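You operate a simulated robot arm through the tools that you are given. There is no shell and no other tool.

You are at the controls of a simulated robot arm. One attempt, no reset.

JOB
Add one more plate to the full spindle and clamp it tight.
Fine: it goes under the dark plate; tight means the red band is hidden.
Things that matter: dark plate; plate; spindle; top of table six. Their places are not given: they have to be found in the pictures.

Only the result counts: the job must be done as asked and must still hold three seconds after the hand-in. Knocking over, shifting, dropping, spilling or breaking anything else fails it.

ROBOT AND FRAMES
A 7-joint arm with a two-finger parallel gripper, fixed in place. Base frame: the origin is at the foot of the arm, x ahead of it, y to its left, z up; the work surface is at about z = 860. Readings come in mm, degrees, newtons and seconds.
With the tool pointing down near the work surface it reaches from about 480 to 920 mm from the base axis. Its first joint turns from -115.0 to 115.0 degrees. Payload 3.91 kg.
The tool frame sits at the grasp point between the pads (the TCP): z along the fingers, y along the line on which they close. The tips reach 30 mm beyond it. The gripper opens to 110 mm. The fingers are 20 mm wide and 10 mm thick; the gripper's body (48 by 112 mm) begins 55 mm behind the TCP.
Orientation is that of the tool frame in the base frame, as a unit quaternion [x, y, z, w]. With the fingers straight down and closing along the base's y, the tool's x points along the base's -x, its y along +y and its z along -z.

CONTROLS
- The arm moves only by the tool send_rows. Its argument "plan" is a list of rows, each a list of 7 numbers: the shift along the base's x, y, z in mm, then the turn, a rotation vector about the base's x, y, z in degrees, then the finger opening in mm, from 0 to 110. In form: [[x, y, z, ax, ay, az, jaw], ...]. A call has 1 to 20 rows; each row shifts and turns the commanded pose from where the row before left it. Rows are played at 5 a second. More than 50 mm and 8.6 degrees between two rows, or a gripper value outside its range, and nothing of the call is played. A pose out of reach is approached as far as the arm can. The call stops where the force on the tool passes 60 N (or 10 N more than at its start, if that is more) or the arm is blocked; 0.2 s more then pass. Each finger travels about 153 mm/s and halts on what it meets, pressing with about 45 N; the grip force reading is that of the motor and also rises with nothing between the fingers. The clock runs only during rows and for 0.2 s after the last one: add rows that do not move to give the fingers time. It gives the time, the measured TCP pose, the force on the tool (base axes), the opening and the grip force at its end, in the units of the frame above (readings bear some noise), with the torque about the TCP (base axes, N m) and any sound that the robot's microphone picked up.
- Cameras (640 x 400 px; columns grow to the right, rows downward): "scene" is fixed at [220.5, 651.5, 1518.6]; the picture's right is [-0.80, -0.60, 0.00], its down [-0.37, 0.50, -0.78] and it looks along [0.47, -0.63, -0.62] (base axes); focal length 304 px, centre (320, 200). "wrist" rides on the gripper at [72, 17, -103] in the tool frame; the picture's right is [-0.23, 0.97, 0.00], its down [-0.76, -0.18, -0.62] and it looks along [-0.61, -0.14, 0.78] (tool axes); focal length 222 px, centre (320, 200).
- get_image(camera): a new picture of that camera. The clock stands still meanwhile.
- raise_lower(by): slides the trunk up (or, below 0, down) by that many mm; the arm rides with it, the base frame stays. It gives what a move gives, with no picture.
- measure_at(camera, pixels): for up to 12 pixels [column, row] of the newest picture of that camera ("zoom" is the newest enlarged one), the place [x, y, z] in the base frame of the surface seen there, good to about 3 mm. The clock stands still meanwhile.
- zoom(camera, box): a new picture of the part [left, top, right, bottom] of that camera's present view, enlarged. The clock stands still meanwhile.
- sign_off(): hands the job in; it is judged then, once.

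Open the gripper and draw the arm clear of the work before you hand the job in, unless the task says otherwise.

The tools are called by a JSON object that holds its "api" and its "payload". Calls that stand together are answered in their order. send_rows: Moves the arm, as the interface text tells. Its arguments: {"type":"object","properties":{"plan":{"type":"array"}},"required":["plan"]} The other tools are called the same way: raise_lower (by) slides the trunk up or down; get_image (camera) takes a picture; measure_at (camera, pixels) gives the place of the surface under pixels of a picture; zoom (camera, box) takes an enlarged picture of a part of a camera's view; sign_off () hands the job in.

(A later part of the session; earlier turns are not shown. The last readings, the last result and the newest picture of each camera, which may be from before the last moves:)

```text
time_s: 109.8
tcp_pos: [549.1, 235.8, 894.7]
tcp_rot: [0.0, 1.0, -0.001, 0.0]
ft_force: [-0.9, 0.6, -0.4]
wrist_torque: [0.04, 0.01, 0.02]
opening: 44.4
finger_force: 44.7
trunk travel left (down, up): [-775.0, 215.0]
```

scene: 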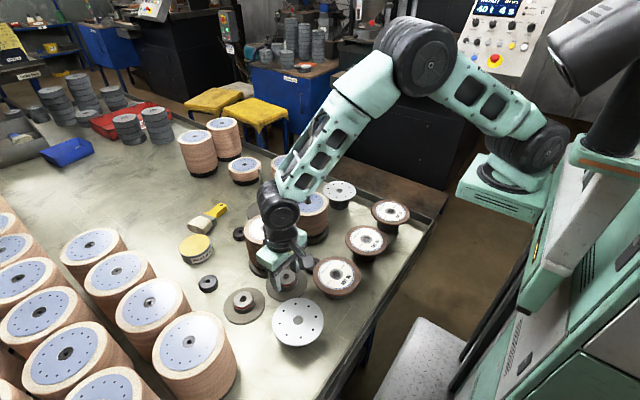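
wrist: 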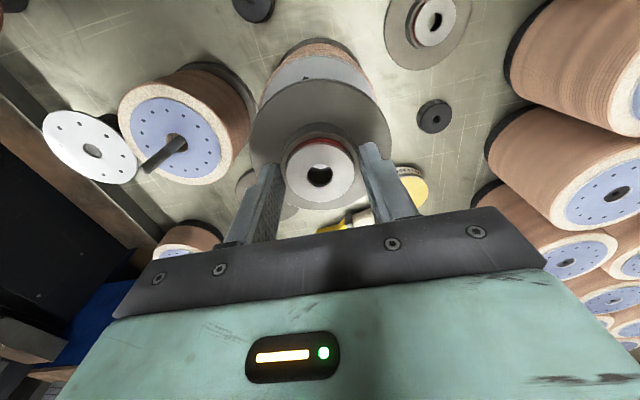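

Gripped, nut bottom is 35 mm below the TCP. I'll lift, carry it above the rod and rotate to about +250° for the tightening stroke.

{"api": "send_rows", "payload": {"plan": [[0, 0, 20, 0, 0, 0, 36], [0, 0, 45, 0, 0, 0, 36], [0, 0, 50, 0, 0, 0, 36], [0, 0, 50, 0, 0, 0, 36], [0, 0, 50, 0, 0, 8.5, 36], [11, 4.8, 0, 0, 0, 8.5, 36], [11, 4.8, 0, 0, 0, 8.5, 36], [11, 4.8, 0, 0, 0, 8.5, 36], [11, 4.8, 0, 0, 0, 8.5, 36], [11, 4.8, 0, 0, 0, 8.5, 36], [11, 4.8, 0, 0, 0, 8.5, 36], [11, 4.8, 0, 0, 0, 8.5, 36], [11, 4.8, 0, 0, 0, 8.5, 36], [11, 4.8, 0, 0, 0, 8.5, 36], [10.9, 4.8, 0, 0, 0, 8.5, 36], [0, 0, 0, 0, 0, 8.5, 36], [0, 0, 0, 0, 0, 8.5, 36], [0, 0, 0, 0, 0, 8.5, 36], [0, 0, 0, 0, 0, 8.5, 36], [0, 0, 0, 0, 0, 8.5, 36]]}}

{"api": "send_rows", "payload": {"plan": [[0, 0, 0, 0, 0, 8.5, 36], [0, 0, 0, 0, 0, 8.5, 36], [0, 0, 0, 0, 0, 8.5, 36], [0, 0, 0, 0, 0, 8.5, 36], [0, 0, 0, 0, 0, 8.5, 36], [0, 0, 0, 0, 0, 8.5, 36], [0, 0, 0, 0, 0, 8.5, 36], [0, 0, 0, 0, 0, 8.5, 36], [0, 0, 0, 0, 0, 8.5, 36], [0, 0, 0, 0, 0, 8.5, 36], [0, 0, 0, 0, 0, 8.5, 36], [0, 0, 0, 0, 0, 8.5, 36], [0, 0, 0, 0, 0, 8.5, 36], [0, 0, 0, 0, 0, 0, 36]]}}

{"api": "get_image", "payload": {"camera": "wrist"}}

{"api": "zoom", "payload": {"camera": "scene", "box": [235, 170, 305, 250]}}

```text
time_s: 114.0
tcp_pos: [659.9, 284.6, 1109.7]
tcp_rot: [0.927, -0.374, 0.0, 0.0]
ft_force: [0.0, -0.2, -0.5]
wrist_torque: [0.01, 0.01, -0.06]
opening: 44.5
finger_force: 45.2
trunk travel left (down, up): [-775.0, 215.0]
```

```text
time_s: 117.0
tcp_pos: [661.0, 284.3, 1109.5]
tcp_rot: [0.837, 0.548, 0.0, -0.001]
ft_force: [0.4, 0.6, -0.7]
wrist_torque: [-0.01, 0.0, -0.01]
opening: 44.4
finger_force: 44.8
trunk travel left (down, up): [-775.0, 215.0]
```

```text
taken
```

wrist: 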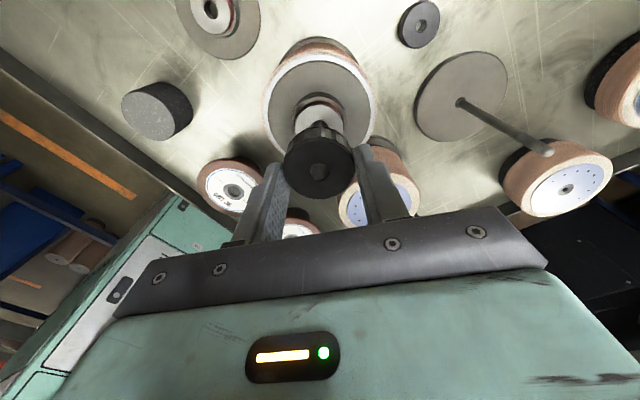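

```text
5.00 times, centred on (270, 210) of scene
```

zoom: 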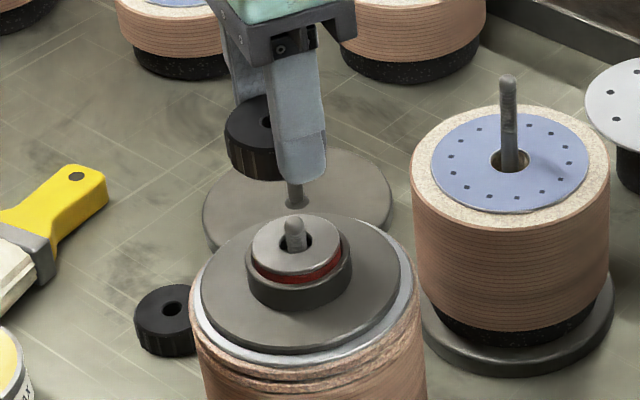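

θ≈246°. I'll lower the nut until its bottom is just above the rod tip (TCP ≈ 1072) and inspect.

{"api": "send_rows", "payload": {"plan": [[0, -0.1, -20, 0, 0, 0, 36], [0, 0, -17, 0, 0, 0, 36], [0, 0, 0, 0, 0, 0, 36]]}}

{"api": "zoom", "payload": {"camera": "scene", "box": [245, 190, 295, 250]}}

{"api": "zoom", "payload": {"camera": "wrist", "box": [260, 90, 380, 210]}}

```text
time_s: 117.8
tcp_pos: [659.8, 283.5, 1072.3]
tcp_rot: [0.837, 0.547, 0.0, 0.001]
ft_force: [0.4, -0.1, -0.5]
wrist_torque: [-0.03, -0.02, -0.02]
opening: 44.7
finger_force: 44.7
trunk travel left (down, up): [-775.0, 215.0]
```

```text
6.67 times, centred on (270, 220) of scene
```

zoom: 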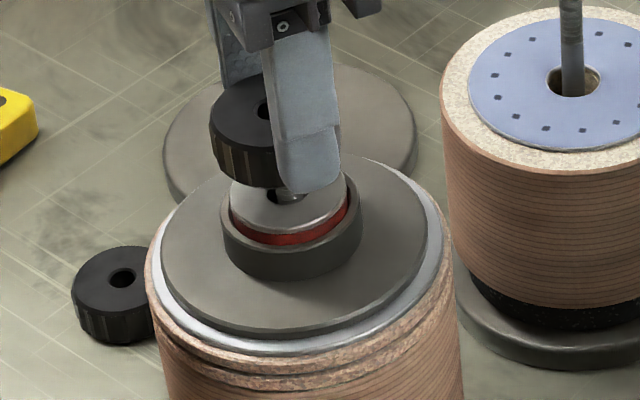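

```text
3.33 times, centred on (320, 150) of wrist
```

zoom: 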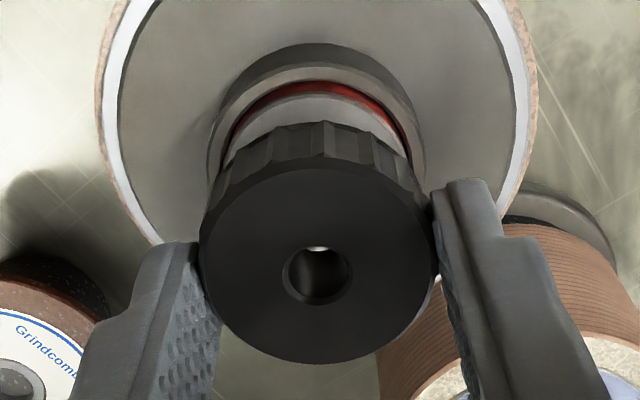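

Nut and plunger are aligned in the picture column. I'll lower in 1 mm steps and watch for contact.

{"api": "send_rows", "payload": {"plan": [[0, 0, -1, 0, 0, 0, 36], [0, 0, -1, 0, 0, 0, 36], [0, 0, -1, 0, 0, 0, 36], [0, 0, -1, 0, 0, 0, 36], [0, 0, 0, 0, 0, 0, 36]]}}

```text
time_s: 119.0
tcp_pos: [661.5, 283.8, 1067.8]
tcp_rot: [0.836, 0.548, -0.001, 0.0]
ft_force: [0.6, 0.3, -0.6]
wrist_torque: [-0.03, -0.02, 0.0]
opening: 44.5
finger_force: 44.6
trunk travel left (down, up): [-775.0, 215.0]
```

{"api": "send_rows", "payload": {"plan": [[0, 0, -1, 0, 0, 0, 36], [0, 0, -1, 0, 0, 0, 36], [0, 0, -1, 0, 0, 0, 36], [0, 0, -1, 0, 0, 0, 36], [0, 0, 0, 0, 0, 0, 36]]}}

{"api": "zoom", "payload": {"camera": "wrist", "box": [260, 90, 380, 210]}}

```text
time_s: 120.2
tcp_pos: [658.7, 285.6, 1065.3]
tcp_rot: [0.837, 0.548, 0.001, 0.0]
ft_force: [-3.1, -7.2, 16.7]
wrist_torque: [-0.3, 0.13, 0.04]
opening: 44.1
finger_force: 44.5
trunk travel left (down, up): [-775.0, 215.0]
```

```text
3.33 times, centred on (320, 150) of wrist
```

zoom: 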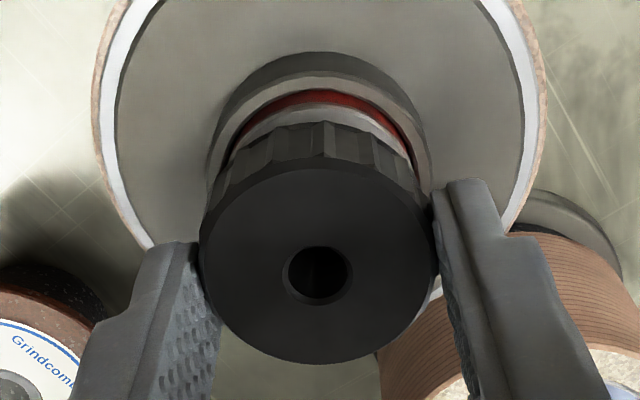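

Contact at nut bottom ≈1030 with lateral force (−3, −7) N means the rod lies a bit toward −y. I'll back off 1.5 mm, shift (−0.4, −0.8), and lower again.

{"api": "send_rows", "payload": {"plan": [[0, 0, 1.5, 0, 0, 0, 36], [-0.4, -0.8, 0, 0, 0, 0, 36], [0, 0, -1, 0, 0, 0, 36], [0, 0, -0.5, 0, 0, 0, 36], [0, 0, 0, 0, 0, 0, 36]]}}

```text
time_s: 121.4
tcp_pos: [659.4, 283.3, 1065.0]
tcp_rot: [0.837, 0.548, -0.001, 0.0]
ft_force: [-0.5, -1.0, 0.1]
wrist_torque: [0.01, 0.01, -0.02]
opening: 44.2
finger_force: 44.9
trunk travel left (down, up): [-775.0, 215.0]
```

Contact vanished, so the alignment is better. I lower further in 1 mm steps.

{"api": "send_rows", "payload": {"plan": [[0, -0.1, -1, 0, 0, 0, 36], [0, 0, -1, 0, 0, 0, 36], [0, 0, -1, 0, 0, 0, 36], [0, 0, 0, 0, 0, 0, 36]]}}

```text
time_s: 122.4
tcp_pos: [660.7, 284.1, 1060.7]
tcp_rot: [0.836, 0.549, -0.001, 0.0]
ft_force: [-3.1, -1.5, 0.3]
wrist_torque: [-0.04, 0.06, 0.01]
opening: 44.2
finger_force: 45.1
trunk travel left (down, up): [-775.0, 215.0]
```

Now near the thread start (nut bottom ≈1026). A slight −x correction and another 2 mm to find the thread.

{"api": "send_rows", "payload": {"plan": [[-0.3, -0.1, -1, 0, 0, 0, 36], [0, 0, -1, 0, 0, 0, 36], [0, 0, 0, 0, 0, 0, 36]]}}

```text
time_s: 123.2
tcp_pos: [661.1, 284.2, 1059.3]
tcp_rot: [0.837, 0.547, 0.0, 0.0]
ft_force: [-0.6, -0.1, -1.2]
wrist_torque: [-0.02, 0.03, 0.03]
opening: 44.6
finger_force: 45.2
trunk travel left (down, up): [-775.0, 215.0]
```

{"api": "send_rows", "payload": {"plan": [[0, 0, -1, 0, 0, 0, 36], [0, 0, -1, 0, 0, 0, 36], [0, 0, 0, 0, 0, 0, 36]]}}

{"api": "zoom", "payload": {"camera": "scene", "box": [250, 195, 286, 250]}}

{"api": "zoom", "payload": {"camera": "wrist", "box": [260, 90, 380, 210]}}

```text
time_s: 124.0
tcp_pos: [660.1, 283.2, 1058.5]
tcp_rot: [0.836, 0.548, 0.001, 0.0]
ft_force: [0.1, 0.0, -0.7]
wrist_torque: [0.0, -0.01, -0.02]
opening: 44.5
finger_force: 44.8
trunk travel left (down, up): [-775.0, 215.0]
```

```text
7.27 times, centred on (268, 222) of scene
```

zoom: 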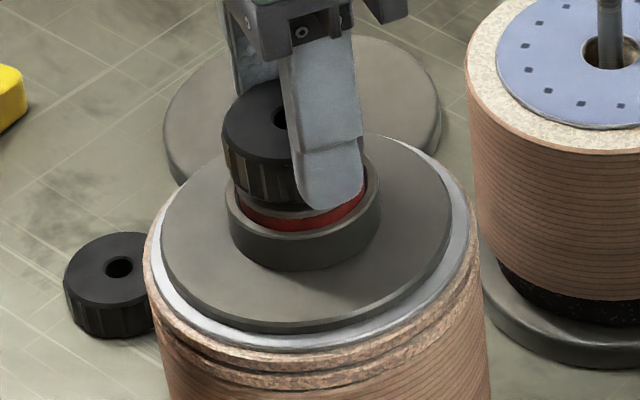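

```text
3.33 times, centred on (320, 150) of wrist
```

zoom: 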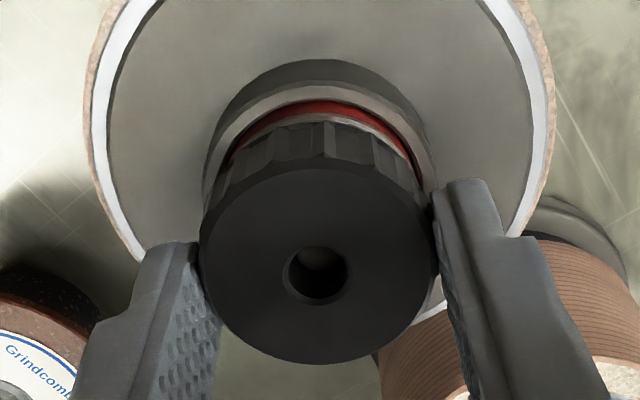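

The nut slides on freely; I keep lowering to find either thread or plunger contact.

{"api": "send_rows", "payload": {"plan": [[0, 0, -1, 0, 0, 0, 36], [0, 0, -1, 0, 0, 0, 36], [0, 0, 0, 0, 0, 0, 36]]}}

```text
time_s: 124.8
tcp_pos: [659.2, 283.8, 1055.3]
tcp_rot: [0.837, 0.548, 0.0, 0.0]
ft_force: [0.1, 0.1, -0.1]
wrist_torque: [0.02, -0.04, -0.01]
opening: 44.2
finger_force: 45.1
trunk travel left (down, up): [-775.0, 215.0]
```

{"api": "send_rows", "payload": {"plan": [[0, 0, -1, 0, 0, 0, 36], [0, 0, 0, 0, 0, 0, 36]]}}

```text
time_s: 125.4
tcp_pos: [658.6, 282.7, 1054.2]
tcp_rot: [0.836, 0.549, -0.001, 0.001]
ft_force: [-6.3, -5.5, -1.2]
wrist_torque: [0.01, 0.07, 0.04]
opening: 44.5
finger_force: 44.5
trunk travel left (down, up): [-775.0, 215.0]
```

A lateral pull (−6, −5.5) N appeared, as if the thread caught the nut. I'll relieve it and turn clockwise 34° to see whether the nut draws down.

{"api": "send_rows", "payload": {"plan": [[-0.5, -0.4, 0, 0, 0, 0, 36], [0, 0, 0, 0, 0, 0, 36]]}}

{"api": "send_rows", "payload": {"plan": [[0, 0, -0.1, 0, 0, -8.5, 36], [0, 0, -0.1, 0, 0, -8.5, 36], [0, 0, -0.1, 0, 0, -8.5, 36], [0, 0, -0.1, 0, 0, -8.5, 36], [0, 0, 0, 0, 0, 0, 36]]}}

```text
time_s: 126.0
tcp_pos: [658.9, 283.0, 1054.9]
tcp_rot: [0.837, 0.547, 0.0, 0.0]
ft_force: [-4.7, -5.1, -1.0]
wrist_torque: [-0.13, 0.24, 0.03]
opening: 44.2
finger_force: 44.7
trunk travel left (down, up): [-775.0, 215.0]
```

```text
time_s: 127.2
tcp_pos: [657.8, 282.6, 1055.3]
tcp_rot: [0.961, 0.278, 0.0, -0.001]
ft_force: [-10.0, 3.8, -0.7]
wrist_torque: [0.1, 0.31, 0.02]
opening: 44.1
finger_force: 45.0
trunk travel left (down, up): [-775.0, 215.0]
```

Lateral force grows with turning, so the grip is off-axis. I'll open to let the nut settle on the rod and look at where it rests.

{"api": "send_rows", "payload": {"plan": [[0, 0, 0, 0, 0, 0, 52], [0, 0, 0, 0, 0, 0, 62], [0, 0, 0, 0, 0, 0, 62]]}}

{"api": "zoom", "payload": {"camera": "scene", "box": [250, 195, 286, 250]}}

{"api": "zoom", "payload": {"camera": "wrist", "box": [260, 90, 380, 210]}}

{"api": "measure_at", "payload": {"camera": "zoom", "pixels": [[210, 260], [425, 260], [317, 175], [317, 355], [317, 275]]}}

```text
time_s: 128.0
tcp_pos: [659.8, 282.2, 1053.8]
tcp_rot: [0.96, 0.28, -0.001, 0.001]
ft_force: [0.9, -0.4, 0.7]
wrist_torque: [0.01, -0.03, -0.04]
opening: 61.9
finger_force: 0.1
trunk travel left (down, up): [-775.0, 215.0]
```

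```text
7.27 times, centred on (268, 222) of scene
```

zoom: 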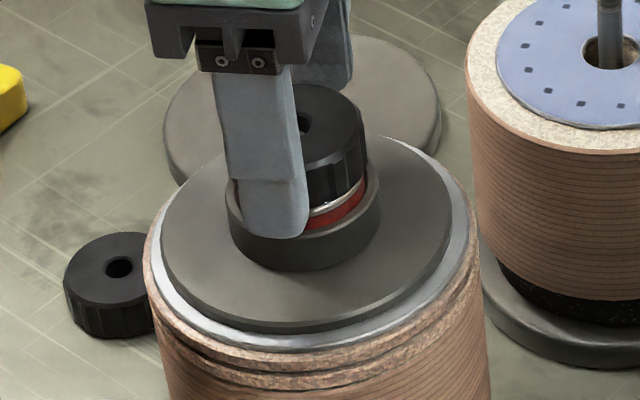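

```text
3.33 times, centred on (320, 150) of wrist
```

zoom: 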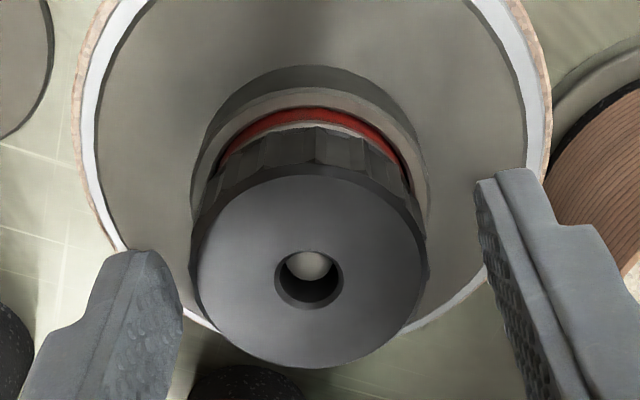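

```text
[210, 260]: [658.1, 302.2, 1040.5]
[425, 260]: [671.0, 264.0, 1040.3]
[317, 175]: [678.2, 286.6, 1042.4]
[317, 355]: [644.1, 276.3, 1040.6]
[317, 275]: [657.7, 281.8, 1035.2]
```

The nut rests on the rod but off from my grip centre. I'll rise 50 mm and measure the nut rim properly.

{"api": "send_rows", "payload": {"plan": [[0, 0, 10, 0, 0, 0, 70], [0, 0, 20, 0, 0, 0, 75], [0, 0, 30, 0, 0, 0, 80], [0, 0, 0, 0, 0, 0, 80]]}}

{"api": "zoom", "payload": {"camera": "wrist", "box": [250, 50, 390, 200]}}

{"api": "zoom", "payload": {"camera": "scene", "box": [250, 195, 286, 250]}}

```text
time_s: 129.0
tcp_pos: [659.4, 280.7, 1114.3]
tcp_rot: [0.96, 0.279, 0.0, 0.0]
ft_force: [0.4, -0.7, 0.2]
wrist_torque: [0.05, -0.05, 0.0]
opening: 80.0
finger_force: 0.1
trunk travel left (down, up): [-775.0, 215.0]
```

```text
2.67 times, centred on (320, 125) of wrist
```

zoom: 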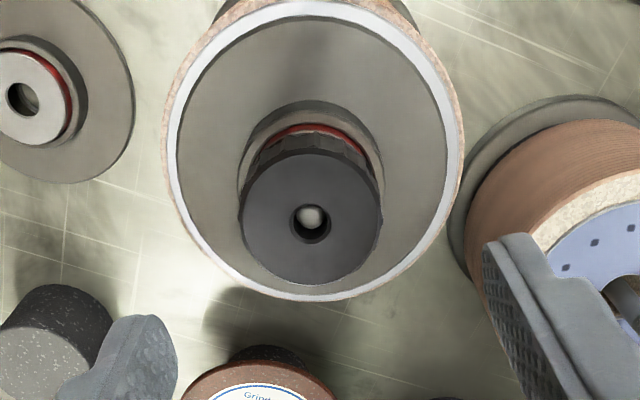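

```text
7.27 times, centred on (268, 222) of scene
```

zoom: 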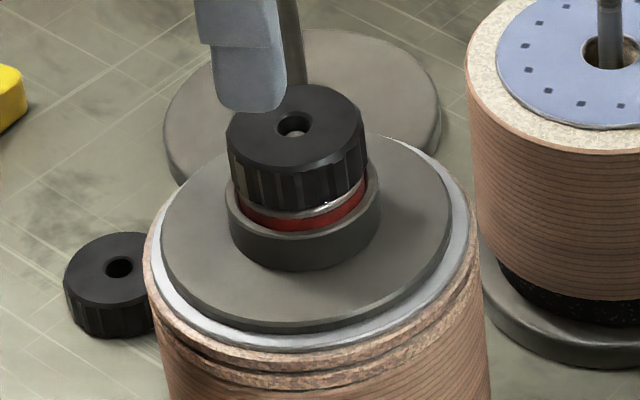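

The nut stands upright, and relative to the TCP its centre is about (+0.5, +3) mm off. I'll shift the TCP by (+0.8, +2.6), rotate to θ≈0 for a standard view and measure again.

{"api": "send_rows", "payload": {"plan": [[0.8, 2.6, 0, 0, 0, -8.5, 80], [0, 0, 0, 0, 0, -8.5, 80], [0, 0, 0, 0, 0, -8.5, 80], [0, 0, 0, 0, 0, -8.5, 80], [0, 0, 0, 0, 0, -8.5, 80], [0, 0, 0, 0, 0, -8.5, 80], [0, 0, 0, 0, 0, -8.5, 80], [0, 0, 0, 0, 0, -8.5, 80], [0, 0, 0, 0, 0, -8.5, 80], [0, 0, 0, 0, 0, -8.5, 80], [0, 0, 0, 0, 0, -8.5, 80], [0, 0, 0, 0, 0, -8.5, 80], [0, 0, 0, 0, 0, -8.5, 80], [0, 0, 0, 0, 0, -8.5, 80], [0, 0, 0, 0, 0, -8.5, 80], [0, 0, 0, 0, 0, -8.5, 80], [0, 0, 0, 0, 0, -8.5, 80], [0, 0, 0, 0, 0, -8.5, 80], [0, 0, 0, 0, 0, -8.5, 80]]}}

{"api": "send_rows", "payload": {"plan": [[0, 0, 0, 0, 0, -8.5, 80], [0, 0, 0, 0, 0, -8.5, 80], [0, 0, 0, 0, 0, -8.5, 80], [0, 0, 0, 0, 0, -8.5, 80], [0, 0, 0, 0, 0, -8.5, 80], [0, 0, 0, 0, 0, -8.5, 80], [0, 0, 0, 0, 0, 0, 80]]}}

{"api": "zoom", "payload": {"camera": "wrist", "box": [260, 60, 380, 180]}}

```text
time_s: 133.0
tcp_pos: [660.8, 287.8, 1114.0]
tcp_rot: [-0.429, 0.903, 0.0, 0.001]
ft_force: [1.0, 0.1, 0.7]
wrist_torque: [0.0, -0.03, 0.0]
opening: 80.0
finger_force: 0.0
trunk travel left (down, up): [-775.0, 215.0]
```

```text
time_s: 134.6
tcp_pos: [659.5, 284.8, 1113.0]
tcp_rot: [0.001, 1.0, 0.001, 0.0]
ft_force: [0.2, 0.0, -0.7]
wrist_torque: [0.02, 0.02, 0.02]
opening: 80.0
finger_force: 0.2
trunk travel left (down, up): [-775.0, 215.0]
```

```text
3.33 times, centred on (320, 120) of wrist
```

zoom: 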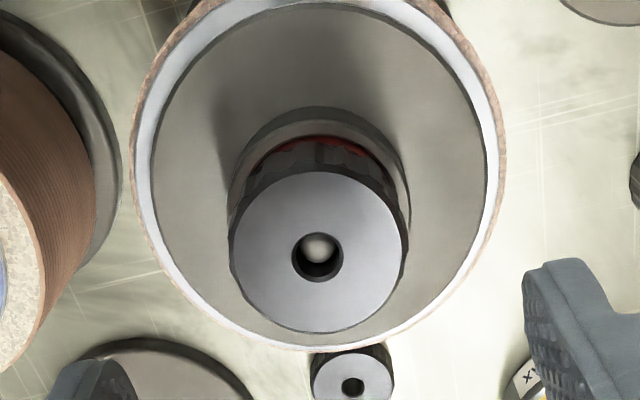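

Now at θ≈0 the nut centre is at zoom (317.5, 255). I'll measure its rim points.

{"api": "measure_at", "payload": {"camera": "zoom", "pixels": [[236, 252], [400, 252], [318, 176], [318, 328], [262, 195], [376, 195], [258, 305], [378, 308], [297, 256], [342, 256], [150, 200], [487, 200]]}}

```text
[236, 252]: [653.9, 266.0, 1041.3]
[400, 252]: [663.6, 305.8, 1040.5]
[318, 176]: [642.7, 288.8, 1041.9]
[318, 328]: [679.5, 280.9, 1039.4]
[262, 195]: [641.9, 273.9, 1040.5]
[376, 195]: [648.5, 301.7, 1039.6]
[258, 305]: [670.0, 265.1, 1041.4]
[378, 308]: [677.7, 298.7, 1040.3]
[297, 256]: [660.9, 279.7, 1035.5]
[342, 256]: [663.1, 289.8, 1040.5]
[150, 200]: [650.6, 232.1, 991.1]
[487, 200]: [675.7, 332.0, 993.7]
```

Vision puts the nut at (659.7, 285.1), within half a millimetre of the TCP. I'll rotate to ≈+246° above it for a long clockwise stroke.

{"api": "send_rows", "payload": {"plan": [[-0.1, -0.3, 0, 0, 0, 8.5, 80], [0, 0, 0, 0, 0, 8.5, 80], [0, 0, 0, 0, 0, 8.5, 80], [0, 0, 0, 0, 0, 8.5, 80], [0, 0, 0, 0, 0, 8.5, 80], [0, 0, 0, 0, 0, 8.5, 80], [0, 0, 0, 0, 0, 8.5, 80], [0, 0, 0, 0, 0, 8.5, 80], [0, 0, 0, 0, 0, 8.5, 80], [0, 0, 0, 0, 0, 8.5, 80], [0, 0, 0, 0, 0, 8.5, 80], [0, 0, 0, 0, 0, 8.5, 80], [0, 0, 0, 0, 0, 8.5, 80], [0, 0, 0, 0, 0, 8.5, 80], [0, 0, 0, 0, 0, 8.5, 80], [0, 0, 0, 0, 0, 8.5, 80], [0, 0, 0, 0, 0, 8.5, 80], [0, 0, 0, 0, 0, 8.5, 80], [0, 0, 0, 0, 0, 8.5, 80], [0, 0, 0, 0, 0, 8.5, 80]]}}

{"api": "send_rows", "payload": {"plan": [[0, 0, 0, 0, 0, 8.5, 70], [0, 0, 0, 0, 0, 8.5, 70], [0, 0, 0, 0, 0, 8.5, 70], [0, 0, 0, 0, 0, 8.5, 70], [0, 0, 0, 0, 0, 8.5, 70], [0, 0, 0, 0, 0, 8.5, 70], [0, 0, 0, 0, 0, 8.5, 70], [0, 0, 0, 0, 0, 8.5, 70], [0, 0, 0, 0, 0, 8.5, 70], [0, 0, -25, 0, 0, 0, 70], [0, 0, -25, 0, 0, 0, 66], [0, 0, -9, 0, 0, 0, 62], [0, 0, 0, 0, 0, 0, 62]]}}

{"api": "zoom", "payload": {"camera": "wrist", "box": [260, 90, 380, 210]}}

{"api": "zoom", "payload": {"camera": "scene", "box": [250, 195, 286, 250]}}

```text
time_s: 138.8
tcp_pos: [660.9, 285.2, 1114.9]
tcp_rot: [0.996, -0.087, 0.001, 0.0]
ft_force: [-0.4, -0.2, 0.5]
wrist_torque: [-0.01, -0.01, 0.0]
opening: 79.8
finger_force: 0.1
trunk travel left (down, up): [-775.0, 215.0]
```

```text
time_s: 141.6
tcp_pos: [658.8, 285.3, 1054.6]
tcp_rot: [0.836, 0.548, 0.0, -0.001]
ft_force: [-0.7, -0.3, 1.1]
wrist_torque: [0.02, -0.03, -0.02]
opening: 62.1
finger_force: 0.1
trunk travel left (down, up): [-775.0, 215.0]
```

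```text
3.33 times, centred on (320, 150) of wrist
```

zoom: 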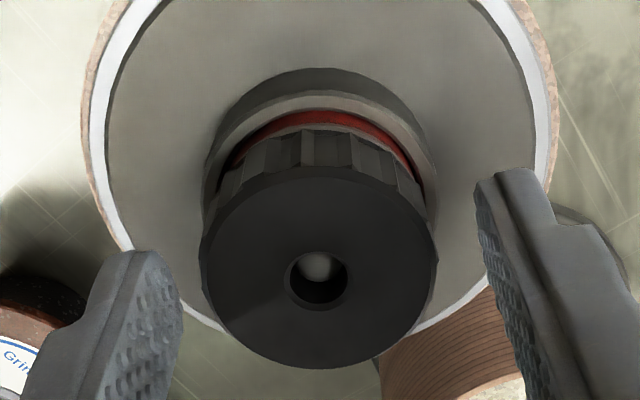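

```text
7.27 times, centred on (268, 222) of scene
```

zoom: 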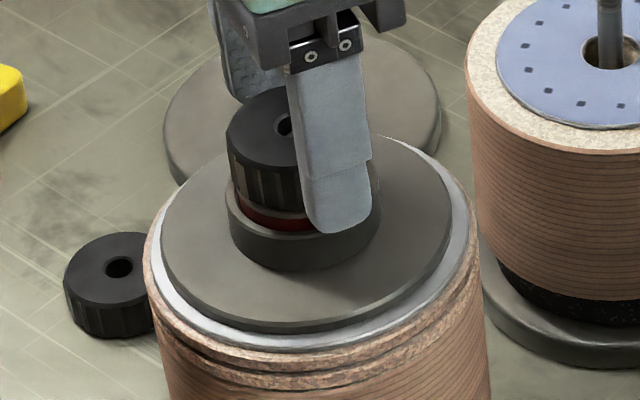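

Nut is centred at column 319.5 in the view. I grip and check lateral force before turning.

{"api": "send_rows", "payload": {"plan": [[0, 0, 0, 0, 0, 0, 50], [0, 0, 0, 0, 0, 0, 36], [0, 0, 0, 0, 0, 0, 36], [0, 0, 0, 0, 0, 0, 36]]}}

{"api": "send_rows", "payload": {"plan": [[0, 0, -0.1, 0, 0, -8.5, 36], [0, 0, -0.1, 0, 0, -8.5, 36], [0, 0, -0.1, 0, 0, -8.5, 36], [0, 0, -0.1, 0, 0, -8.5, 36], [0, 0, -0.1, 0, 0, -8.5, 36], [0, 0, -0.1, 0, 0, -8.5, 36], [0, 0, 0, 0, 0, 0, 36]]}}

```text
time_s: 142.6
tcp_pos: [658.9, 283.7, 1055.2]
tcp_rot: [0.836, 0.548, 0.0, 0.0]
ft_force: [-1.8, 0.6, 0.3]
wrist_torque: [0.0, 0.11, -0.01]
opening: 44.6
finger_force: 44.8
trunk travel left (down, up): [-775.0, 215.0]
```

```text
time_s: 144.2
tcp_pos: [660.0, 284.5, 1053.9]
tcp_rot: [0.991, 0.134, 0.0, 0.001]
ft_force: [-3.9, -8.3, 2.0]
wrist_torque: [-0.29, 0.16, 0.0]
opening: 44.5
finger_force: 44.9
trunk travel left (down, up): [-775.0, 215.0]
```

Lateral force (−4, −8) N indicates the nut centre is ≈1.3 mm in −x of my grip. I'll open, shift by (−1.3, −0.2), regrip and continue turning.

{"api": "send_rows", "payload": {"plan": [[0, 0, 0, 0, 0, 0, 54], [-1.3, -0.2, 0, 0, 0, 0, 60], [0, 0, 0, 0, 0, 0, 60], [0, 0, 0, 0, 0, 0, 44], [0, 0, 0, 0, 0, 0, 36], [0, 0, 0, 0, 0, 0, 36], [0, 0, 0, 0, 0, 0, 36]]}}

{"api": "send_rows", "payload": {"plan": [[0, 0, -0.13, 0, 0, -8.5, 36], [0, 0, -0.13, 0, 0, -8.5, 36], [0, 0, -0.13, 0, 0, -8.5, 36], [0, 0, -0.13, 0, 0, -8.5, 36], [0, 0, -0.13, 0, 0, -8.5, 36], [0, 0, -0.13, 0, 0, -8.5, 36], [0, 0, 0, 0, 0, 0, 36]]}}

```text
time_s: 145.8
tcp_pos: [659.6, 284.9, 1054.7]
tcp_rot: [0.991, 0.135, -0.001, 0.0]
ft_force: [-0.1, -2.7, 0.0]
wrist_torque: [-0.06, 0.0, 0.01]
opening: 44.5
finger_force: 45.1
trunk travel left (down, up): [-775.0, 215.0]
```

```text
time_s: 147.4
tcp_pos: [659.2, 285.1, 1053.0]
tcp_rot: [0.952, -0.306, 0.0, 0.0]
ft_force: [3.3, 1.6, -0.3]
wrist_torque: [-0.03, -0.09, -0.04]
opening: 44.7
finger_force: 45.3
trunk travel left (down, up): [-775.0, 215.0]
```

Lateral forces are small now. Continue turning clockwise with a matching descent.

{"api": "send_rows", "payload": {"plan": [[0.2, 0, -0.13, 0, 0, -8.5, 36], [0, 0, -0.13, 0, 0, -8.5, 36], [0, 0, -0.13, 0, 0, -8.5, 36], [0, 0, -0.13, 0, 0, -8.5, 36], [0, 0, -0.13, 0, 0, -8.5, 36], [0, 0, -0.13, 0, 0, -8.5, 36], [0, 0, -0.13, 0, 0, -8.5, 36], [0, 0, -0.13, 0, 0, -8.5, 36], [0, 0, 0, 0, 0, 0, 36]]}}

{"api": "zoom", "payload": {"camera": "scene", "box": [250, 195, 286, 250]}}

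{"api": "zoom", "payload": {"camera": "wrist", "box": [260, 90, 380, 210]}}

```text
time_s: 149.4
tcp_pos: [659.1, 285.2, 1052.9]
tcp_rot: [-0.617, 0.787, 0.0, -0.001]
ft_force: [12.1, 2.3, -0.2]
wrist_torque: [0.19, -0.55, -0.03]
opening: 44.6
finger_force: 45.4
trunk travel left (down, up): [-775.0, 215.0]
```

```text
7.27 times, centred on (268, 222) of scene
```

zoom: 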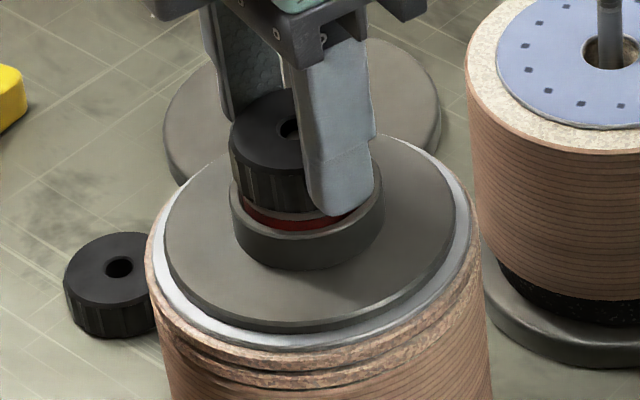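

```text
3.33 times, centred on (320, 150) of wrist
```

zoom: 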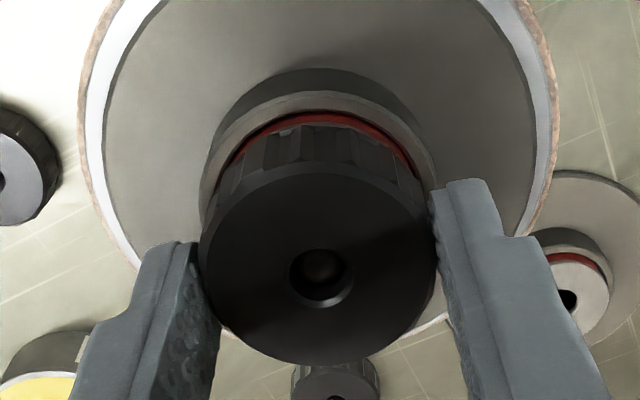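

The lateral force pattern tells me the axis is (+0.7, −0.15) from the current command. I'll open, recentre there, and regrip.

{"api": "send_rows", "payload": {"plan": [[0, 0, 0, 0, 0, 0, 54], [0.7, -0.15, 0, 0, 0, 0, 60], [0, 0, 0, 0, 0, 0, 60], [0, 0, 0, 0, 0, 0, 60]]}}

{"api": "zoom", "payload": {"camera": "wrist", "box": [260, 90, 380, 210]}}

{"api": "zoom", "payload": {"camera": "scene", "box": [250, 195, 286, 250]}}

```text
time_s: 150.4
tcp_pos: [659.5, 283.6, 1053.6]
tcp_rot: [-0.62, 0.785, 0.0, -0.001]
ft_force: [-0.4, 0.9, -0.5]
wrist_torque: [0.0, 0.0, 0.0]
opening: 60.1
finger_force: 0.1
trunk travel left (down, up): [-775.0, 215.0]
```

```text
3.33 times, centred on (320, 150) of wrist
```

zoom: 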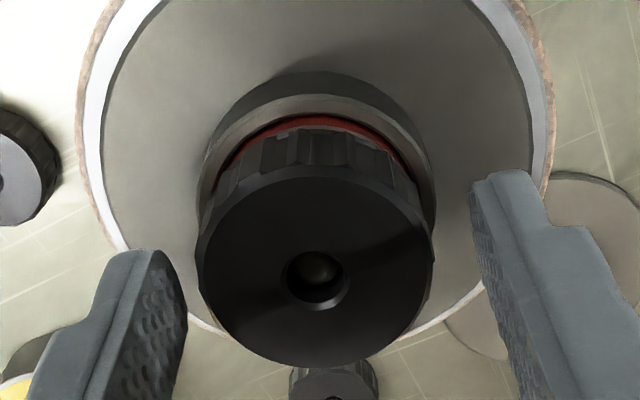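

```text
7.27 times, centred on (268, 222) of scene
```

zoom: 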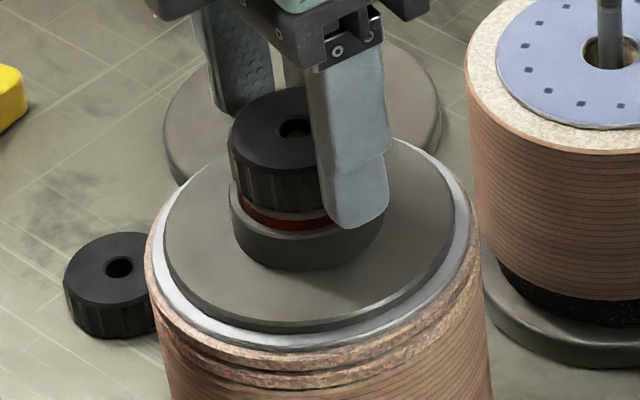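

The nut sits ≈0.65 mm toward +x of the jaw centre. I'll shift (+0.6, −0.15), grip and continue clockwise.

{"api": "send_rows", "payload": {"plan": [[0.6, -0.15, 0, 0, 0, 0, 60], [0, 0, 0, 0, 0, 0, 44], [0, 0, 0, 0, 0, 0, 36], [0, 0, 0, 0, 0, 0, 36], [0, 0, 0, 0, 0, 0, 36]]}}

{"api": "send_rows", "payload": {"plan": [[0, 0, -0.13, 0, 0, -8.5, 36], [0, 0, -0.13, 0, 0, -8.5, 36], [0, 0, -0.13, 0, 0, -8.5, 36], [0, 0, -0.13, 0, 0, -8.5, 36], [0, 0, -0.13, 0, 0, -8.5, 36], [0, 0, -0.13, 0, 0, -8.5, 36], [0, 0, 0, 0, 0, 0, 36]]}}

```text
time_s: 151.6
tcp_pos: [660.3, 284.1, 1053.2]
tcp_rot: [-0.618, 0.786, -0.001, -0.001]
ft_force: [1.7, 0.5, 1.3]
wrist_torque: [-0.01, -0.08, -0.06]
opening: 44.5
finger_force: 45.0
trunk travel left (down, up): [-775.0, 215.0]
```

```text
time_s: 153.2
tcp_pos: [660.0, 284.1, 1052.0]
tcp_rot: [-0.22, 0.976, 0.0, 0.0]
ft_force: [-1.4, -8.2, 7.5]
wrist_torque: [-0.29, 0.09, -0.07]
opening: 44.4
finger_force: 45.0
trunk travel left (down, up): [-775.0, 215.0]
```

Combining the three grips, stiffness ≈12 N/mm puts the axis at (−0.9, +0.15) from the present command. I regrip there and turn on with a smaller descent per row.

{"api": "send_rows", "payload": {"plan": [[0, 0, 0, 0, 0, 0, 54], [-0.9, 0.15, 0, 0, 0, 0, 60], [0, 0, 0, 0, 0, 0, 60], [0, 0, 0, 0, 0, 0, 44], [0, 0, 0, 0, 0, 0, 36], [0, 0, 0, 0, 0, 0, 36], [0, 0, 0, 0, 0, 0, 36]]}}

{"api": "send_rows", "payload": {"plan": [[0, 0, -0.1, 0, 0, -8.5, 36], [0, 0, -0.1, 0, 0, -8.5, 36], [0, 0, -0.1, 0, 0, -8.5, 36], [0, 0, -0.1, 0, 0, -8.5, 36], [0, 0, -0.1, 0, 0, -8.5, 36], [0, 0, -0.1, 0, 0, -8.5, 36], [0, 0, 0, 0, 0, 0, 36]]}}

{"api": "zoom", "payload": {"camera": "scene", "box": [250, 195, 286, 250]}}

```text
time_s: 154.8
tcp_pos: [659.5, 282.3, 1052.5]
tcp_rot: [-0.219, 0.976, -0.001, -0.001]
ft_force: [2.7, -7.7, -0.5]
wrist_torque: [-0.24, -0.07, -0.04]
opening: 44.4
finger_force: 44.9
trunk travel left (down, up): [-775.0, 215.0]
```

```text
time_s: 156.4
tcp_pos: [659.5, 283.5, 1051.7]
tcp_rot: [0.222, 0.975, 0.0, 0.0]
ft_force: [3.4, -7.4, -3.0]
wrist_torque: [-0.24, -0.09, -0.05]
opening: 44.5
finger_force: 44.8
trunk travel left (down, up): [-775.0, 215.0]
```

```text
7.27 times, centred on (268, 222) of scene
```

zoom: 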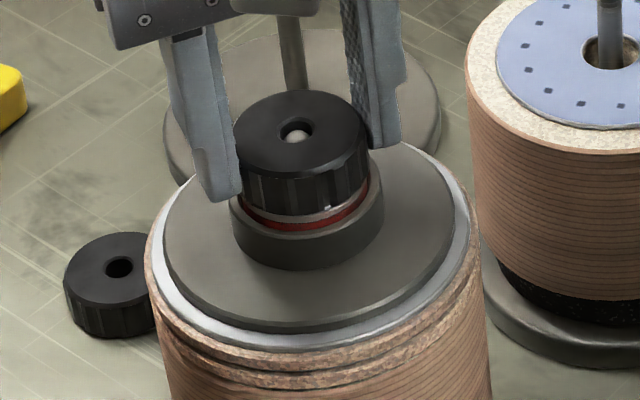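

The band is shrinking. The lateral force is now constant under rotation, so I shift the command (+0.3, −0.6) and continue to the −84° limit.

{"api": "send_rows", "payload": {"plan": [[0.3, -0.6, -0.1, 0, 0, -8.5, 36], [0, 0, -0.1, 0, 0, -8.5, 36], [0, 0, -0.1, 0, 0, -8.5, 36], [0, 0, -0.1, 0, 0, -8.5, 36], [0, 0, -0.1, 0, 0, -8.5, 36], [0, 0, -0.1, 0, 0, -8.5, 36], [0, 0, -0.1, 0, 0, -8.5, 36], [0, 0, 0, 0, 0, 0, 36]]}}

{"api": "zoom", "payload": {"camera": "scene", "box": [250, 195, 286, 250]}}

```text
time_s: 158.2
tcp_pos: [659.9, 284.0, 1050.9]
tcp_rot: [0.677, 0.736, 0.001, -0.001]
ft_force: [1.7, 2.6, -3.7]
wrist_torque: [0.15, -0.12, -0.11]
opening: 44.5
finger_force: 44.9
trunk travel left (down, up): [-775.0, 215.0]
```

```text
7.27 times, centred on (268, 222) of scene
```

zoom: 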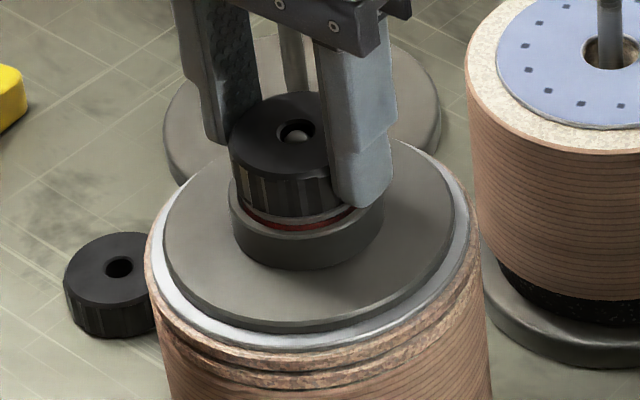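

Good. Open, and rotate back counter-clockwise to about +246° for the next stroke.

{"api": "send_rows", "payload": {"plan": [[0, 0, 0, 0, 0, 0, 54], [0, 0, 0, 0, 0, 0, 62], [0, 0, 0, 0, 0, 8.5, 62], [0, 0, 0, 0, 0, 8.5, 62], [0, 0, 0, 0, 0, 8.5, 62], [0, 0, 0, 0, 0, 8.5, 62], [0, 0, 0, 0, 0, 8.5, 62], [0, 0, 0, 0, 0, 8.5, 62], [0, 0, 0, 0, 0, 8.5, 62], [0, 0, 0, 0, 0, 8.5, 62], [0, 0, 0, 0, 0, 8.5, 62], [0, 0, 0, 0, 0, 8.5, 62], [0, 0, 0, 0, 0, 8.5, 62], [0, 0, 0, 0, 0, 8.5, 62], [0, 0, 0, 0, 0, 8.5, 62], [0, 0, 0, 0, 0, 8.5, 62], [0, 0, 0, 0, 0, 8.5, 62], [0, 0, 0, 0, 0, 8.5, 62], [0, 0, 0, 0, 0, 8.5, 62], [0, 0, 0, 0, 0, 8.5, 62]]}}

{"api": "send_rows", "payload": {"plan": [[0, 0, 0, 0, 0, 8.5, 62], [0, 0, 0, 0, 0, 8.5, 62], [0, 0, 0, 0, 0, 8.5, 62], [0, 0, 0, 0, 0, 8.5, 62], [0, 0, 0, 0, 0, 8.5, 62], [0, 0, 0, 0, 0, 8.5, 62], [0, 0, 0, 0, 0, 8.5, 62], [0, 0, 0, 0, 0, 8.5, 62], [0, 0, 0, 0, 0, 8.5, 62], [0, 0, 0, 0, 0, 8.5, 62], [0, 0, 0, 0, 0, 8.5, 62], [0, 0, 0, 0, 0, 8.5, 62], [0, 0, 0, 0, 0, 8.5, 62], [0, 0, 0, 0, 0, 8.5, 62], [0, 0, 0, 0, 0, 8.5, 62], [0, 0, 0, 0, 0, 8.5, 62], [0, 0, 0, 0, 0, 8.5, 62], [0, 0, 0, 0, 0, 8.5, 62], [0, 0, 0, 0, 0, 8.5, 62], [0, 0, 0, 0, 0, 8.5, 62]]}}

{"api": "zoom", "payload": {"camera": "wrist", "box": [260, 90, 380, 210]}}

{"api": "zoom", "payload": {"camera": "scene", "box": [250, 195, 286, 250]}}

```text
time_s: 162.4
tcp_pos: [659.3, 284.5, 1050.7]
tcp_rot: [-0.56, 0.828, 0.001, 0.0]
ft_force: [-0.3, -0.5, 0.1]
wrist_torque: [0.0, 0.03, 0.03]
opening: 62.2
finger_force: 0.0
trunk travel left (down, up): [-775.0, 215.0]
```

```text
time_s: 166.6
tcp_pos: [660.4, 284.1, 1050.8]
tcp_rot: [0.874, 0.486, 0.0, 0.001]
ft_force: [0.5, -0.3, -0.7]
wrist_torque: [0.0, -0.02, 0.02]
opening: 62.2
finger_force: 0.1
trunk travel left (down, up): [-775.0, 215.0]
```

```text
3.33 times, centred on (320, 150) of wrist
```

zoom: 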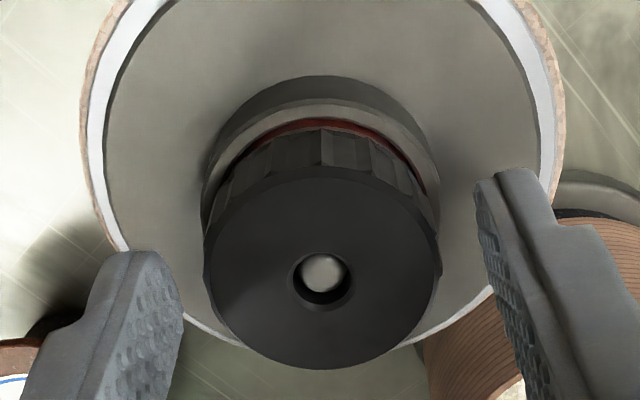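

```text
7.27 times, centred on (268, 222) of scene
```

zoom: 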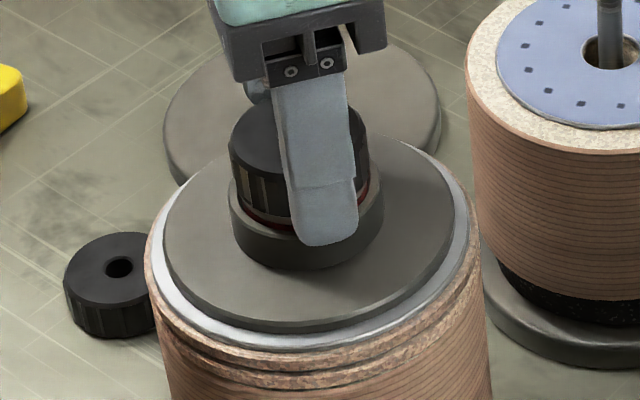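

Slight recentring (+0.6, −0.4), 2 mm lower, grip, and the next clockwise stroke begins.

{"api": "send_rows", "payload": {"plan": [[0.6, -0.4, -2, 0, 0, 0, 62], [0, 0, 0, 0, 0, 0, 46], [0, 0, 0, 0, 0, 0, 36], [0, 0, 0, 0, 0, 0, 36], [0, 0, 0, 0, 0, 0, 36]]}}

{"api": "send_rows", "payload": {"plan": [[0, 0, -0.1, 0, 0, -8.5, 36], [0, 0, -0.1, 0, 0, -8.5, 36], [0, 0, -0.1, 0, 0, -8.5, 36], [0, 0, -0.1, 0, 0, -8.5, 36], [0, 0, -0.1, 0, 0, -8.5, 36], [0, 0, -0.1, 0, 0, -8.5, 36], [0, 0, 0, 0, 0, 0, 36]]}}

{"api": "zoom", "payload": {"camera": "scene", "box": [250, 195, 286, 250]}}

```text
time_s: 167.8
tcp_pos: [660.0, 283.9, 1048.4]
tcp_rot: [0.874, 0.485, 0.0, -0.001]
ft_force: [-1.2, 0.0, -0.6]
wrist_torque: [0.04, 0.07, 0.13]
opening: 44.4
finger_force: 44.5
trunk travel left (down, up): [-775.0, 215.0]
```

```text
time_s: 169.4
tcp_pos: [659.2, 283.4, 1047.9]
tcp_rot: [0.998, 0.06, 0.0, 0.0]
ft_force: [-2.8, 4.7, -2.2]
wrist_torque: [0.11, 0.0, -0.09]
opening: 44.5
finger_force: 45.0
trunk travel left (down, up): [-775.0, 215.0]
```

```text
7.27 times, centred on (268, 222) of scene
```

zoom: 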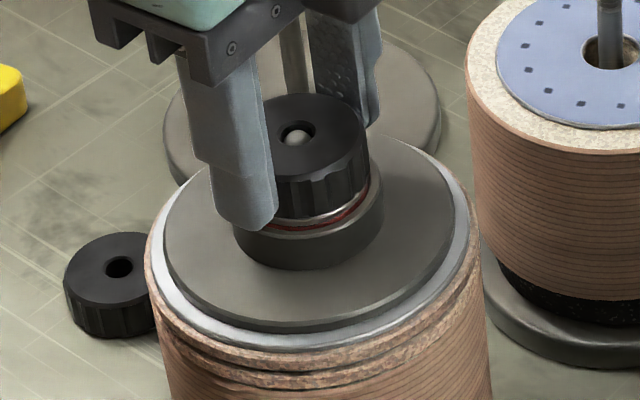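

The band is nearly gone and torque is low. Continuing clockwise.

{"api": "send_rows", "payload": {"plan": [[0, 0.3, -0.13, 0, 0, -8.5, 36], [0, 0, -0.13, 0, 0, -8.5, 36], [0, 0, -0.13, 0, 0, -8.5, 36], [0, 0, -0.13, 0, 0, -8.5, 36], [0, 0, -0.13, 0, 0, -8.5, 36], [0, 0, -0.13, 0, 0, -8.5, 36], [0, 0, -0.13, 0, 0, -8.5, 36], [0, 0, -0.13, 0, 0, -8.5, 36], [0, 0, 0, 0, 0, 0, 36]]}}

{"api": "zoom", "payload": {"camera": "scene", "box": [250, 195, 286, 250]}}

{"api": "zoom", "payload": {"camera": "wrist", "box": [260, 90, 380, 210]}}

```text
time_s: 171.4
tcp_pos: [659.4, 283.3, 1047.0]
tcp_rot: [0.861, -0.509, 0.0, 0.001]
ft_force: [-2.0, -0.6, -11.0]
wrist_torque: [0.03, -0.01, -0.07]
opening: 44.6
finger_force: 45.3
trunk travel left (down, up): [-775.0, 215.0]
```

```text
7.27 times, centred on (268, 222) of scene
```

zoom: 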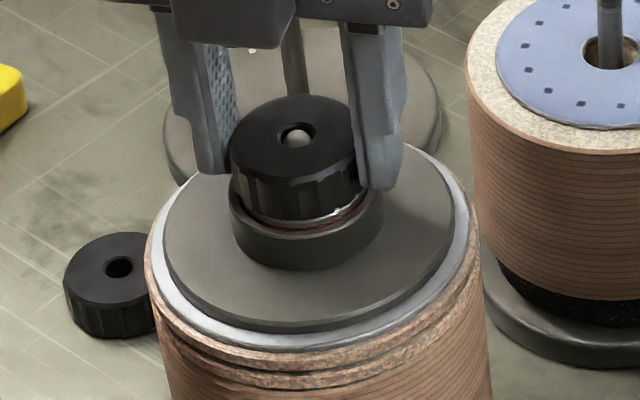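

```text
3.33 times, centred on (320, 150) of wrist
```

zoom: 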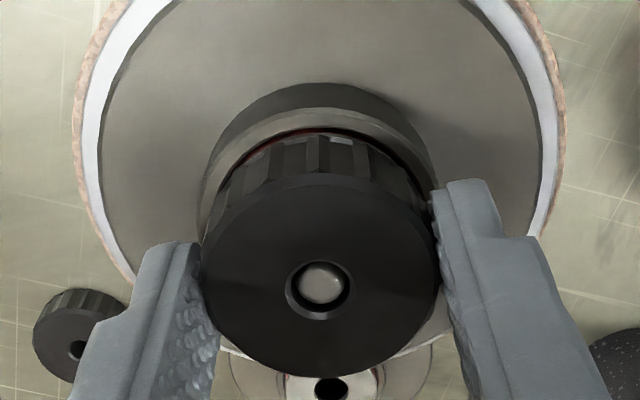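

Only a sliver is left. The nut pulls the tool down (−11 N), so I increase the descent a bit and keep turning.

{"api": "send_rows", "payload": {"plan": [[0, 0, -0.4, 0, 0, -8.5, 36], [0, 0, -0.3, 0, 0, -8.5, 36], [0, 0, -0.2, 0, 0, -8.5, 36], [0, 0, -0.15, 0, 0, -8.5, 36], [0, 0, -0.15, 0, 0, -8.5, 36], [0, 0, -0.15, 0, 0, -8.5, 36], [0, 0, 0, 0, 0, 0, 36]]}}

{"api": "zoom", "payload": {"camera": "scene", "box": [250, 195, 286, 250]}}

{"api": "zoom", "payload": {"camera": "wrist", "box": [260, 90, 380, 210]}}

```text
time_s: 173.0
tcp_pos: [659.8, 284.2, 1046.2]
tcp_rot: [-0.558, 0.83, 0.0, 0.0]
ft_force: [-3.7, -0.4, -3.4]
wrist_torque: [-0.1, 0.12, -0.07]
opening: 44.3
finger_force: 45.4
trunk travel left (down, up): [-775.0, 215.0]
```

```text
7.27 times, centred on (268, 222) of scene
```

zoom: 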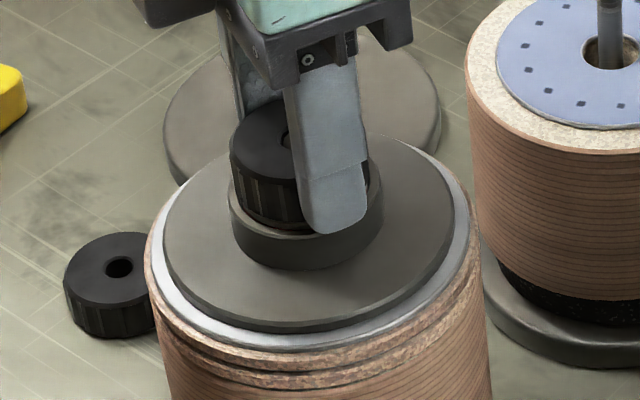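

```text
3.33 times, centred on (320, 150) of wrist
```

zoom: 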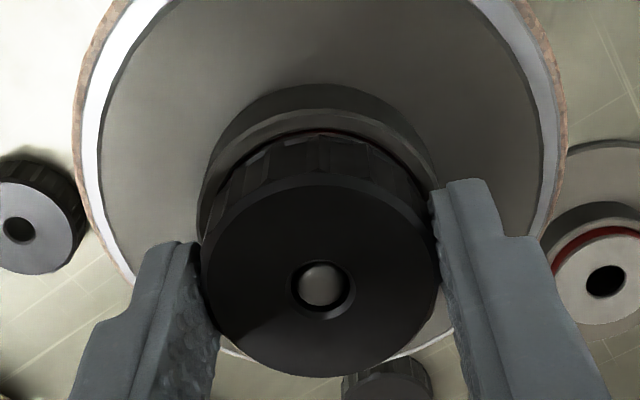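

Barely a dark-red trace remains. I continue turning and watch for the torque to rise at the stop.

{"api": "send_rows", "payload": {"plan": [[0, 0, -0.15, 0, 0, -8.5, 36], [0, 0, -0.15, 0, 0, -8.5, 36], [0, 0, -0.15, 0, 0, -8.5, 36], [0, 0, -0.15, 0, 0, -8.5, 36], [0, 0, -0.15, 0, 0, -8.5, 36], [0, 0, -0.15, 0, 0, -8.5, 36], [0, 0, -0.15, 0, 0, -8.5, 36], [0, 0, 0, 0, 0, 0, 36]]}}

{"api": "zoom", "payload": {"camera": "scene", "box": [250, 195, 286, 250]}}

{"api": "zoom", "payload": {"camera": "wrist", "box": [260, 90, 380, 210]}}

```text
time_s: 174.8
tcp_pos: [660.4, 283.6, 1045.5]
tcp_rot: [-0.073, 0.997, 0.0, 0.0]
ft_force: [-1.1, 3.2, -13.5]
wrist_torque: [0.05, -0.09, -0.05]
opening: 44.2
finger_force: 44.9
trunk travel left (down, up): [-775.0, 215.0]
```

```text
7.27 times, centred on (268, 222) of scene
```

zoom: 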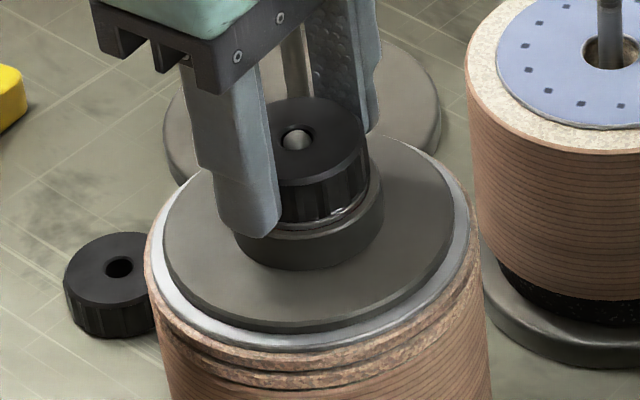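

```text
3.33 times, centred on (320, 150) of wrist
```

zoom: 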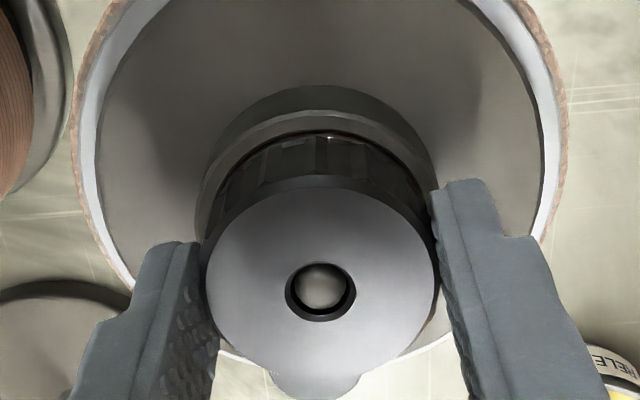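

The red band looks hidden. I'll tighten a further half stroke for margin, following the nut downward.

{"api": "send_rows", "payload": {"plan": [[0, 0, -0.5, 0, 0, -8.5, 36], [0, 0, -0.4, 0, 0, -8.5, 36], [0, 0, -0.2, 0, 0, -8.5, 36], [0, 0, -0.15, 0, 0, -8.5, 36], [0, 0, -0.15, 0, 0, -8.5, 36], [0, 0, -0.15, 0, 0, -8.5, 36], [0, 0, -0.15, 0, 0, -8.5, 36], [0, 0, -0.15, 0, 0, -8.5, 36], [0, 0, 0, 0, 0, 0, 36]]}}

{"api": "zoom", "payload": {"camera": "scene", "box": [250, 195, 286, 250]}}

```text
time_s: 176.8
tcp_pos: [660.1, 285.2, 1043.0]
tcp_rot: [0.498, 0.867, 0.0, 0.0]
ft_force: [0.6, 2.8, -15.8]
wrist_torque: [0.18, -0.18, -0.05]
opening: 44.2
finger_force: 45.1
trunk travel left (down, up): [-775.0, 215.0]
```

```text
7.27 times, centred on (268, 222) of scene
```

zoom: 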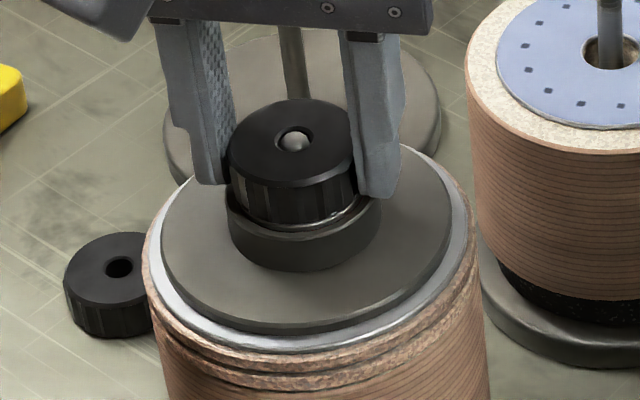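

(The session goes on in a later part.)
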